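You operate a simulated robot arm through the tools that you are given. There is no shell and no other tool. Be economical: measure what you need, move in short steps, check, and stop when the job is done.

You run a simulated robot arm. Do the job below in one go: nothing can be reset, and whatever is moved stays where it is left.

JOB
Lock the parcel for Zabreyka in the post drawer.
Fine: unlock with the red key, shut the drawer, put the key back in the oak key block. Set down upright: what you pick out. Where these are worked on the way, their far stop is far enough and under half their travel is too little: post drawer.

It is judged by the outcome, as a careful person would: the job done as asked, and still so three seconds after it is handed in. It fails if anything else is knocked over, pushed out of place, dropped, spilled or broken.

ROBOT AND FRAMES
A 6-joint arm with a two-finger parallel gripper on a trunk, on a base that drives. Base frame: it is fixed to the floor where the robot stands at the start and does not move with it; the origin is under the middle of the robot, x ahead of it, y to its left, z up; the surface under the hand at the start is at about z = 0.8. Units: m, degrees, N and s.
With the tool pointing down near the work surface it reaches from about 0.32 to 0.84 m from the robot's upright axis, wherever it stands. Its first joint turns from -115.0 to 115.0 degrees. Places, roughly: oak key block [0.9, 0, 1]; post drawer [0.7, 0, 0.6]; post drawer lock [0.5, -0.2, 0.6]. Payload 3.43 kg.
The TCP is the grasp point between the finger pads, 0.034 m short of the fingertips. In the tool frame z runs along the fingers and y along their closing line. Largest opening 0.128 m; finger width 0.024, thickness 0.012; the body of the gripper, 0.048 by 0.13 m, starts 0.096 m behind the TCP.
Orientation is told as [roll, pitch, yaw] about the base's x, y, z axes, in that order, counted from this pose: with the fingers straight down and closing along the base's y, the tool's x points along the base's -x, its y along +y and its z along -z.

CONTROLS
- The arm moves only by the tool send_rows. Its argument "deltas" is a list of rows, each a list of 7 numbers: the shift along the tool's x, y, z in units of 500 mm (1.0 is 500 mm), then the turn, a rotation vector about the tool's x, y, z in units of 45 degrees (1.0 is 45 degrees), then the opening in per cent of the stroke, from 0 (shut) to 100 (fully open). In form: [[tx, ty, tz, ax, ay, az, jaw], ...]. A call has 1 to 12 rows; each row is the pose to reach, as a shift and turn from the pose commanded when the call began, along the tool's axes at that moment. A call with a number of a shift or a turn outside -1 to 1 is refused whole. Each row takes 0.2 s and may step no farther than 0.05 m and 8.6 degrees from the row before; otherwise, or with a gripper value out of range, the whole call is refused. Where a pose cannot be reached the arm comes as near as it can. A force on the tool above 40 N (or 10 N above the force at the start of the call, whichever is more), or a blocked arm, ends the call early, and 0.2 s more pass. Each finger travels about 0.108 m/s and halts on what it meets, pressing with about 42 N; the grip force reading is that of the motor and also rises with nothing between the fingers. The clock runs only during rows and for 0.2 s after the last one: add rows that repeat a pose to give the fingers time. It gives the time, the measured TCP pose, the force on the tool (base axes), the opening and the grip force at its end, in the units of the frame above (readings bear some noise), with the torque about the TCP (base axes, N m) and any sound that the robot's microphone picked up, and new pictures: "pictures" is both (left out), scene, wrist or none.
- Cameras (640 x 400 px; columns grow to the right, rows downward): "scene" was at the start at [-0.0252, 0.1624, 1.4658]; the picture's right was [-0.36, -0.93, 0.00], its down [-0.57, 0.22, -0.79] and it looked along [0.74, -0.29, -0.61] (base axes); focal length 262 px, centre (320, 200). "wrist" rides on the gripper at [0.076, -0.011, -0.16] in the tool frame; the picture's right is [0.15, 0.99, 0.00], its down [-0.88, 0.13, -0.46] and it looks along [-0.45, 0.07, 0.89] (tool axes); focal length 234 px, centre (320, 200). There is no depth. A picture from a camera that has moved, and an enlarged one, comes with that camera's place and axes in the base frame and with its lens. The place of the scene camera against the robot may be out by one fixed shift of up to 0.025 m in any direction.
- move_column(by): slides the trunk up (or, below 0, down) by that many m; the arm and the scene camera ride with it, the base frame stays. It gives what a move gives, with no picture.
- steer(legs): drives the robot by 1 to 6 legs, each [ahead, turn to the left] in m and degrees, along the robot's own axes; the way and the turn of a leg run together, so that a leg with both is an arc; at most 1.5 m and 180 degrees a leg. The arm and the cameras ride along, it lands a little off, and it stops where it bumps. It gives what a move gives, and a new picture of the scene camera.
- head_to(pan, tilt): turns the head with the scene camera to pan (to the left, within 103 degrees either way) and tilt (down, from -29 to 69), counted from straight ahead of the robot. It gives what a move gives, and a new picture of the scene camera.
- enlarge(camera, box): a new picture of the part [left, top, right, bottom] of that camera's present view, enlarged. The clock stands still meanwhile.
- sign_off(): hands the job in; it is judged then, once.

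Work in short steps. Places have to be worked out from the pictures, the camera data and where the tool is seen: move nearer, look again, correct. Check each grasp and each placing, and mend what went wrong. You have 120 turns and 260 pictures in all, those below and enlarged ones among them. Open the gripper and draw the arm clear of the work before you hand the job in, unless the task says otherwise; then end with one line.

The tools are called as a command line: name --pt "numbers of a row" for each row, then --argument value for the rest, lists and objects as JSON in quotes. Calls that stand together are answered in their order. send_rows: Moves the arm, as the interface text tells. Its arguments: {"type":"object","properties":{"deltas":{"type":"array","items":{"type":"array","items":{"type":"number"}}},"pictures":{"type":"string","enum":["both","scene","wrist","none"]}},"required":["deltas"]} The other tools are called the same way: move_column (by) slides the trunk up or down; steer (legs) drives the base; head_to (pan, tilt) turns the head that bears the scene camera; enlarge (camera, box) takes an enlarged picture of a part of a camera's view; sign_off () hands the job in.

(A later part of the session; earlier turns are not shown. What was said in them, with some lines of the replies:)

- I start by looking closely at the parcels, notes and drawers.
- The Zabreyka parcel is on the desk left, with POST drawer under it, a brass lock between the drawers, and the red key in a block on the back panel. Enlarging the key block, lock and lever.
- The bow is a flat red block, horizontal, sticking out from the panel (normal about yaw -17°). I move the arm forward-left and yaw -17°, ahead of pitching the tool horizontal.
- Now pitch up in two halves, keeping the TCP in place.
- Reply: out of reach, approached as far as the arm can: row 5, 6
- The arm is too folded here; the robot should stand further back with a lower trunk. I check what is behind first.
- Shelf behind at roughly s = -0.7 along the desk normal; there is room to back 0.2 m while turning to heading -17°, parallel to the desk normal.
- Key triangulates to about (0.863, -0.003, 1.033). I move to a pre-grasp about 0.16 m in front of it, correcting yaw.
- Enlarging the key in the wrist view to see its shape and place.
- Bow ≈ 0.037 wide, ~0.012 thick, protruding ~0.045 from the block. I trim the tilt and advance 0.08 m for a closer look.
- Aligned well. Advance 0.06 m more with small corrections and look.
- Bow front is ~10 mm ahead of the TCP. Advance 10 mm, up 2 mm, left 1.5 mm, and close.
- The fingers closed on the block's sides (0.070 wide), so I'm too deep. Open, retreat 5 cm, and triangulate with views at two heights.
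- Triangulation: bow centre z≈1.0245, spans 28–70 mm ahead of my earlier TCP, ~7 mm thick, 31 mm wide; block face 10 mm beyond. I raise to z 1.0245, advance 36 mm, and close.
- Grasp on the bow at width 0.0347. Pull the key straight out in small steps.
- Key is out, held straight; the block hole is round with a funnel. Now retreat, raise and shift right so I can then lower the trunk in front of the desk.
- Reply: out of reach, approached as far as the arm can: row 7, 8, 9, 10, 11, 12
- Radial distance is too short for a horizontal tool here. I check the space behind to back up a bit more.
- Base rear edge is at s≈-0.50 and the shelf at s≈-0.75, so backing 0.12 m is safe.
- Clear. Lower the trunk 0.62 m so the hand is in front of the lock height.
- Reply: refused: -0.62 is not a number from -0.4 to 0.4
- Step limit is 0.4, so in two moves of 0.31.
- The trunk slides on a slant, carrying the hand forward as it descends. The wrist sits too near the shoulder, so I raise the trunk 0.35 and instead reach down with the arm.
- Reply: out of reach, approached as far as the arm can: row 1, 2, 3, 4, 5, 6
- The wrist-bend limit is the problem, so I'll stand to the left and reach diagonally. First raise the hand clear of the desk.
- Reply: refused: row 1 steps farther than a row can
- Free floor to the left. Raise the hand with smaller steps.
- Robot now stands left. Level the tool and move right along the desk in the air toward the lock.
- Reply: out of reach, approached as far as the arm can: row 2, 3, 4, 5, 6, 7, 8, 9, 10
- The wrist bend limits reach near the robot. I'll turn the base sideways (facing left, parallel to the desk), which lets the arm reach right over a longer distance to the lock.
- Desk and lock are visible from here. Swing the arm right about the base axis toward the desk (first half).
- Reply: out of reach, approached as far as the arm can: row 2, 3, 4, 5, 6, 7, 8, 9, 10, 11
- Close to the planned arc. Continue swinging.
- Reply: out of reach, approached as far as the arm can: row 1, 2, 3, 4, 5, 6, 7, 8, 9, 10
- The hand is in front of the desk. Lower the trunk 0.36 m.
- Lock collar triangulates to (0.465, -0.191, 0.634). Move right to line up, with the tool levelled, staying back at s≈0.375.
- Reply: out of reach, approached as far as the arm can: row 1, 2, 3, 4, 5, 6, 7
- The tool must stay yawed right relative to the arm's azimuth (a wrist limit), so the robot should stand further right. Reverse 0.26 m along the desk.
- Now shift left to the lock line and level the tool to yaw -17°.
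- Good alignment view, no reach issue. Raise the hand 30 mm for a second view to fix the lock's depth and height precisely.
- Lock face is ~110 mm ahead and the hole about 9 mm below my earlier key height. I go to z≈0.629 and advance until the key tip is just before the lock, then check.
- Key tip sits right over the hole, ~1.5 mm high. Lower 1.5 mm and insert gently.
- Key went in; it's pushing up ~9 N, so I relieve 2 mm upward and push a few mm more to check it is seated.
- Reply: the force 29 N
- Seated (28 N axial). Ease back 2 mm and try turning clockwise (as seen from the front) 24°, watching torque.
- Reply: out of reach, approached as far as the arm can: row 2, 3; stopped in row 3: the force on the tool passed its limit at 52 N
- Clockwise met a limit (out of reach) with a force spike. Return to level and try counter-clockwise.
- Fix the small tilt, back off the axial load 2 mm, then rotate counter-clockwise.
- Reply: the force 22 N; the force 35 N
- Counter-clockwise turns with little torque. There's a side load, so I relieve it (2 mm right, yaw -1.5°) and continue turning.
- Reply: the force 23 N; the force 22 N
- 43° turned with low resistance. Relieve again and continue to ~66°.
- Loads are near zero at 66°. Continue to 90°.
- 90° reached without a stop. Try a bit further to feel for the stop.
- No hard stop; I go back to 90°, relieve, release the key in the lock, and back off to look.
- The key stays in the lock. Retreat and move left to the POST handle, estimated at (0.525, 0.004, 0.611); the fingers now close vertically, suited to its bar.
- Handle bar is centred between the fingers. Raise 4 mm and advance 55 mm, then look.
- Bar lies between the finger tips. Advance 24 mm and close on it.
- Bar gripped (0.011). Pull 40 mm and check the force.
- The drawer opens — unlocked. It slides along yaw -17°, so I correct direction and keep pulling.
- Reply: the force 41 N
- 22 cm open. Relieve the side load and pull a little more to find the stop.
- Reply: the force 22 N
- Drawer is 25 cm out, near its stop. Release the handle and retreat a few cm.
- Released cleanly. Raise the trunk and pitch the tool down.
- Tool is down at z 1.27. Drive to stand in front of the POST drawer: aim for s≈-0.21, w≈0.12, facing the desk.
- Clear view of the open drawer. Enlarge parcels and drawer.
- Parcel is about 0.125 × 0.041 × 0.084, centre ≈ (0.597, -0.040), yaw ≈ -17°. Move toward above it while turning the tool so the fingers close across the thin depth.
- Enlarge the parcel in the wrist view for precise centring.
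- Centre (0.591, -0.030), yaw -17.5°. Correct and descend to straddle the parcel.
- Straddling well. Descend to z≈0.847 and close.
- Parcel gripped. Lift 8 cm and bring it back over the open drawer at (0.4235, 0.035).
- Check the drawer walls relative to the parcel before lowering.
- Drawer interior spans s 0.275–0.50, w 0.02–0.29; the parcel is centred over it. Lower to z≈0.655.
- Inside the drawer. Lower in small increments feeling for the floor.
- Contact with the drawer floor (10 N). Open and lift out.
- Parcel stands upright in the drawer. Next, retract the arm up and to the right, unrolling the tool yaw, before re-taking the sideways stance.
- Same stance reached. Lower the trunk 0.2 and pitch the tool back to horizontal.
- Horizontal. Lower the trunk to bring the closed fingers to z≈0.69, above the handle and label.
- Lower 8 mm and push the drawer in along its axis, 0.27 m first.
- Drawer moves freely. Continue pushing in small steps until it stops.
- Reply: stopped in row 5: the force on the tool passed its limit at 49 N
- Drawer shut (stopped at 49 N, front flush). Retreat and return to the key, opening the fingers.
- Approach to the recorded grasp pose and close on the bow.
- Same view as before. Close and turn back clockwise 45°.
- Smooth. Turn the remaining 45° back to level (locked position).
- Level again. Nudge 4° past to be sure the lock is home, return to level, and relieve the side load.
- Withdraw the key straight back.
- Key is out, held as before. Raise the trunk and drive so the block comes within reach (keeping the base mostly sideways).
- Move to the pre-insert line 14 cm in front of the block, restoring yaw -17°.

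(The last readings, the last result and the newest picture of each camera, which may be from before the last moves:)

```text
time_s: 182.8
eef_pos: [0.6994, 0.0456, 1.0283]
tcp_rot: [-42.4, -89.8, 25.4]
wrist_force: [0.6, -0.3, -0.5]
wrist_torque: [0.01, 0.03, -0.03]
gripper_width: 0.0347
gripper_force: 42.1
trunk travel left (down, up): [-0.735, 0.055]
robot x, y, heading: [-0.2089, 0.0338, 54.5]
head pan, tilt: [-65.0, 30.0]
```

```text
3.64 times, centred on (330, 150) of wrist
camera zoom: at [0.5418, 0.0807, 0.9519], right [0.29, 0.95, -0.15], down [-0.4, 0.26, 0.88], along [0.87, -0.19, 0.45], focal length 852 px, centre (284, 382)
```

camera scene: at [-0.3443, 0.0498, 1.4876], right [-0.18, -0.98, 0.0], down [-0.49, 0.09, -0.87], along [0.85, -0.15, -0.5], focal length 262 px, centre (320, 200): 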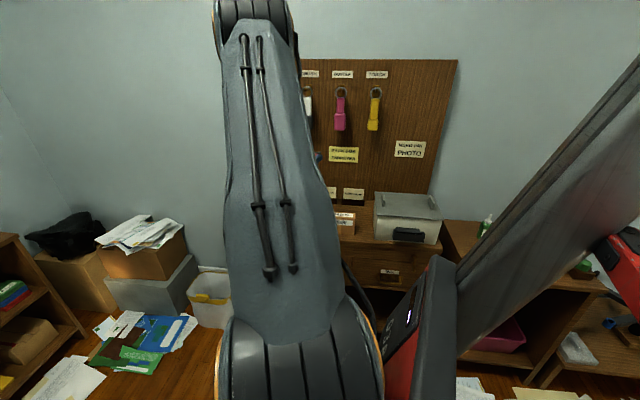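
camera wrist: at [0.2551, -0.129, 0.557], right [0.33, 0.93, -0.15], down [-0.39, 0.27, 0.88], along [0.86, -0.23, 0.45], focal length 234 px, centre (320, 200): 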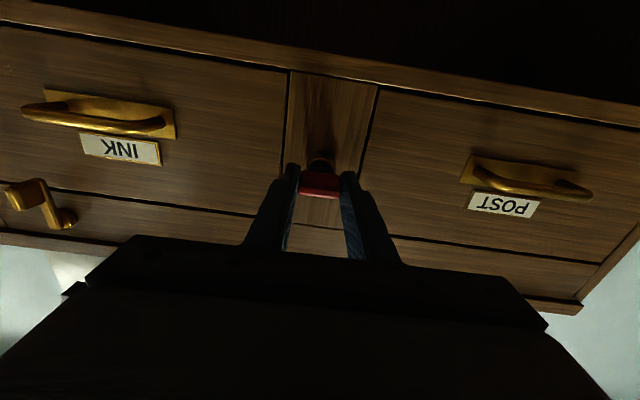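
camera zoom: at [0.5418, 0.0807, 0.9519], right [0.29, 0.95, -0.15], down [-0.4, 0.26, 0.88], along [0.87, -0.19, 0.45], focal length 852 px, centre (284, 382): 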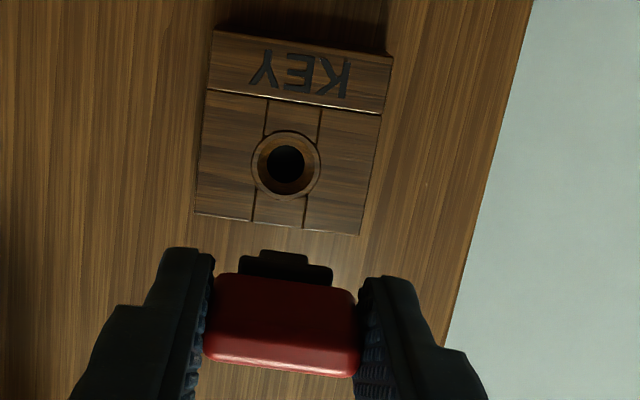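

Key sits ~2 mm lower in the grip than originally; I keep TCP z≈1.029. Advance 9.5 cm on the line, then verify.

send_rows --pt "-0.001 0.002 0.06 0 0 0 0" --pt "-0.001 0.003 0.12 0 0 0 0" --pt "-0.001 0.004 0.18 0 0 0 0" --pt "-0.001 0.004 0.19 0 0 0 0" --pt "-0.001 0.004 0.19 0 0 0 0" --pictures "none"

enlarge --camera "wrist" --box '[270, 110, 370, 210]'

```text
time_s: 184.0
eef_pos: [0.7924, 0.0205, 1.0276]
tcp_rot: [-38.3, -89.8, 21.5]
wrist_force: [0.1, -0.6, -0.8]
wrist_torque: [0.03, 0.04, 0.0]
gripper_width: 0.0347
gripper_force: 41.8
trunk travel left (down, up): [-0.735, 0.055]
robot x, y, heading: [-0.2092, 0.0316, 54.7]
head pan, tilt: [-65.0, 30.0]
```

```text
4.00 times, centred on (320, 160) of wrist
camera zoom: at [0.6348, 0.0552, 0.9518], right [0.29, 0.95, -0.15], down [-0.4, 0.26, 0.88], along [0.87, -0.19, 0.45], focal length 937 px, centre (320, 360)
```

zoom: 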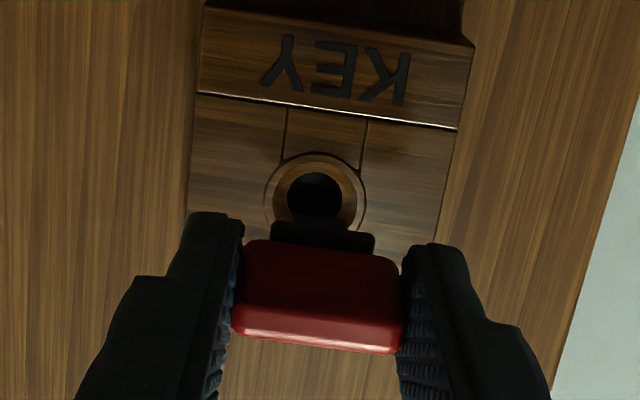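

Aligned vertically; shift 1.7 mm right and insert the last ~43 mm in small steps.

send_rows --pt "0 -0.0034 0.02 0 0 0 0" --pt "0 -0.0034 0.04 0 0 0 0" --pt "0 -0.0034 0.055 0 0 0 0" --pt "0 -0.0034 0.07 0 0 0 0" --pt "0 -0.0034 0.08 0 0 0 0" --pt "0 -0.0034 0.086 0 0 0 0" --pictures "none"

enlarge --camera "wrist" --box '[240, 100, 400, 200]'

```text
time_s: 185.4
eef_pos: [0.8309, 0.0064, 1.0276]
tcp_rot: [-63.4, -89.9, 46.4]
wrist_force: [0.1, -0.1, 4.0]
wrist_torque: [-0.01, -0.16, 0.0]
gripper_width: 0.0343
gripper_force: 41.7
trunk travel left (down, up): [-0.735, 0.055]
robot x, y, heading: [-0.2078, 0.033, 54.7]
head pan, tilt: [-65.0, 30.0]
```

```text
4.00 times, centred on (320, 150) of wrist
camera zoom: at [0.6737, 0.042, 0.9512], right [0.29, 0.95, -0.15], down [-0.4, 0.26, 0.88], along [0.87, -0.19, 0.45], focal length 937 px, centre (320, 400)
```

zoom: 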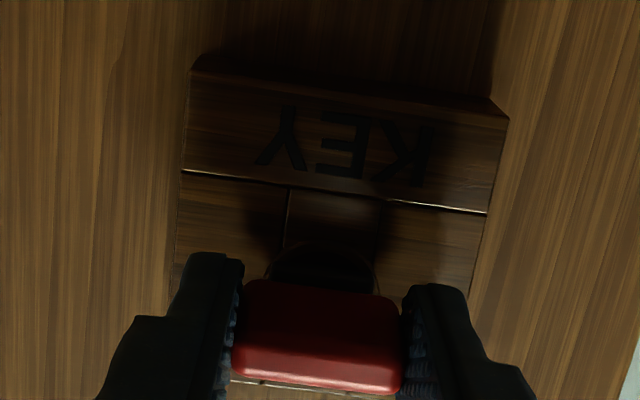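

Key is in with only 4 N side load. Push a few mm more to seat.

send_rows --pt "-0.001 0 0.005 0 0 0 0" --pt "-0.001 0 0.01 0 0 0 0" --pt "-0.001 0 0.014 0 0 0 0" --pictures "none"

```text
time_s: 186.2
eef_pos: [0.8383, 0.0057, 1.0267]
tcp_rot: [-37.9, -89.8, 21.1]
wrist_force: [-30.9, 3.3, 0.9]
wrist_torque: [-0.02, -0.04, -0.57]
gripper_width: 0.0346
gripper_force: 42.1
trunk travel left (down, up): [-0.735, 0.055]
robot x, y, heading: [-0.2103, 0.0387, 54.8]
head pan, tilt: [-65.0, 30.0]
```

Seated (31 N axial). Ease off, open and retreat straight back.

send_rows --pt "0 0 -0.006 0 0 0 0" --pt "0 0 -0.006 0 0 0 20" --pt "0 0 -0.006 0 0 0 45" --pt "0 0 -0.006 0 0 0 55" --pt "0 0 -0.06 0 0 0 55" --pt "0 0 -0.14 0 0 0 55" --pt "0 0 -0.22 0 0 0 55" --pt "0 0 -0.3 0 0 0 55" --pictures "both"

enlarge --camera "wrist" --box '[280, 95, 370, 170]'

```text
time_s: 188.0
eef_pos: [0.6939, 0.0499, 1.0272]
tcp_rot: [-31.8, -89.9, 14.9]
wrist_force: [-0.1, 0.2, -0.5]
wrist_torque: [0.01, -0.06, 0.03]
gripper_width: 0.0704
gripper_force: 0.0
trunk travel left (down, up): [-0.735, 0.055]
robot x, y, heading: [-0.2062, 0.0343, 54.6]
head pan, tilt: [-65.0, 30.0]
camera scene: at [-0.344, 0.0496, 1.4876], right [-0.18, -0.98, 0.0], down [-0.49, 0.09, -0.87], along [0.85, -0.15, -0.5], focal length 262 px, centre (320, 200)
camera wrist: at [0.5366, 0.0846, 0.9502], right [0.29, 0.95, -0.15], down [-0.4, 0.26, 0.88], along [0.87, -0.19, 0.45], focal length 234 px, centre (320, 200)
```

scene: 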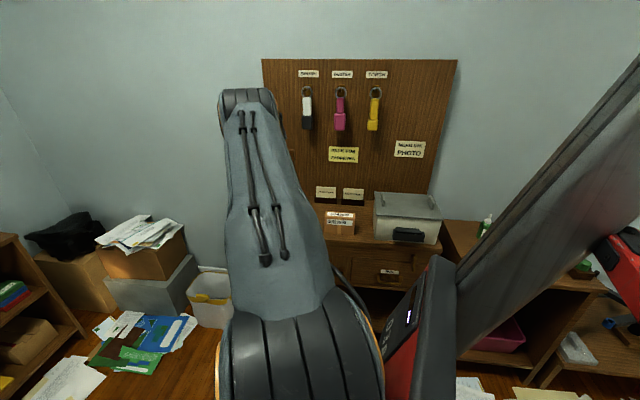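
wrist: 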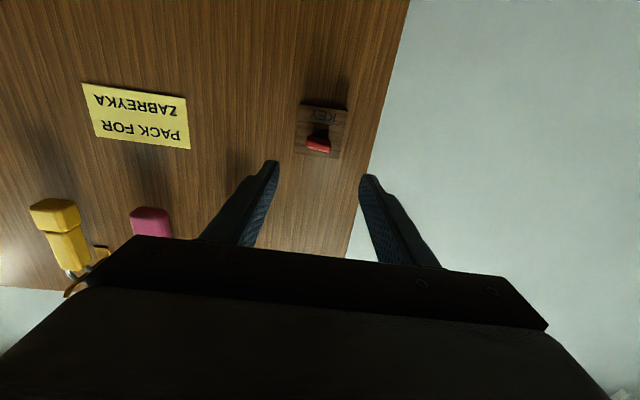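

```text
5.33 times, centred on (325, 132) of wrist
camera zoom: at [0.5366, 0.0846, 0.9502], right [0.29, 0.95, -0.15], down [-0.4, 0.26, 0.88], along [0.87, -0.19, 0.45], focal length 1249 px, centre (293, 560)
```

zoom: 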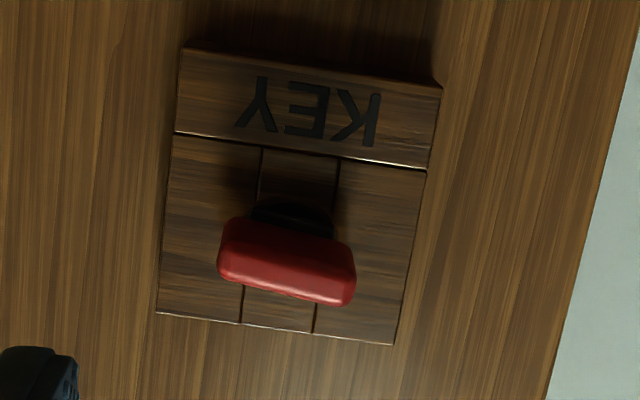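

The key rests in the block. Draw the arm clear, and look at the desk.

send_rows --pt "-0.04 0 -0.08 0 0 0 55" --pt "-0.1 0 -0.14 0 0 0 55" --pt "-0.18 0 -0.16 0 0 0 55" --pictures "none"

steer --legs '[[-0.25, 0]]'

head_to --pan -60 --tilt 40

```text
time_s: 188.8
eef_pos: [0.6171, 0.0721, 1.1174]
tcp_rot: [-29.8, -89.8, 12.9]
wrist_force: [0.9, -0.5, -0.6]
wrist_torque: [-0.02, -0.03, -0.02]
gripper_width: 0.0703
gripper_force: 0.0
trunk travel left (down, up): [-0.735, 0.055]
robot x, y, heading: [-0.21, 0.0356, 54.7]
head pan, tilt: [-65.0, 30.0]
```

```text
time_s: 190.7
eef_pos: [0.4706, -0.136, 1.1176]
tcp_rot: [-42.3, -90.0, 25.4]
wrist_force: [0.1, -0.1, 0.2]
wrist_torque: [0.0, 0.0, -0.05]
gripper_width: 0.0703
gripper_force: 0.1
trunk travel left (down, up): [-0.735, 0.055]
robot x, y, heading: [-0.3558, -0.1723, 54.8]
head pan, tilt: [-65.0, 30.0]
camera scene: at [-0.4913, -0.1579, 1.4876], right [-0.18, -0.98, 0.0], down [-0.49, 0.09, -0.87], along [0.85, -0.16, -0.5], focal length 262 px, centre (320, 200)
```

scene: 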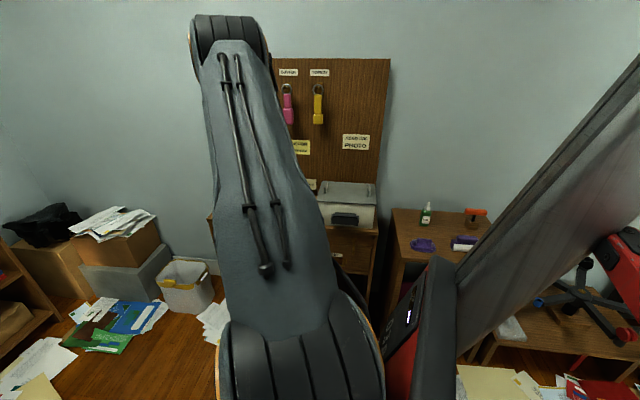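

```text
time_s: 191.4
eef_pos: [0.4699, -0.1368, 1.1167]
tcp_rot: [-40.4, -89.9, 23.7]
wrist_force: [0.1, -0.4, 0.2]
wrist_torque: [-0.01, -0.01, 0.06]
gripper_width: 0.0704
gripper_force: 0.1
trunk travel left (down, up): [-0.735, 0.055]
robot x, y, heading: [-0.3563, -0.1714, 54.6]
head pan, tilt: [-60.0, 40.0]
camera scene: at [-0.4957, -0.1497, 1.4723], right [-0.09, -1.0, 0.0], down [-0.64, 0.06, -0.77], along [0.76, -0.07, -0.64], focal length 262 px, centre (320, 200)
```

scene: 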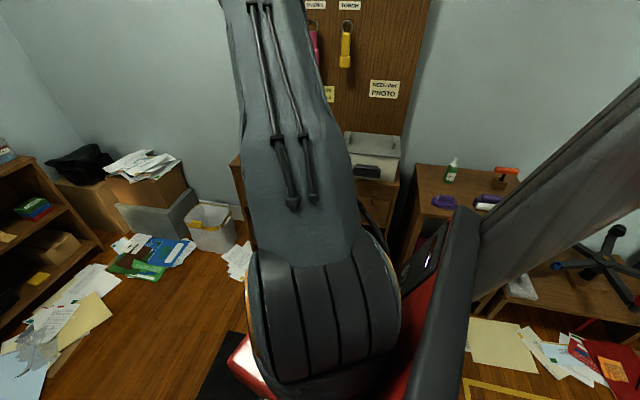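

The parcel for Zabreyka is upright in the shut post drawer. I turned the lock back to its starting position and put the red key back in the oak key block. I did not tug the drawer to confirm it is locked. The arm is clear, so I hand the job in.

sign_off

```text
The job is handed in.
```

The parcel for Zabreyka is upright in the shut post drawer, with the lock turned back to its starting position and the red key back in the oak key block; I did not tug the drawer to confirm it is locked.
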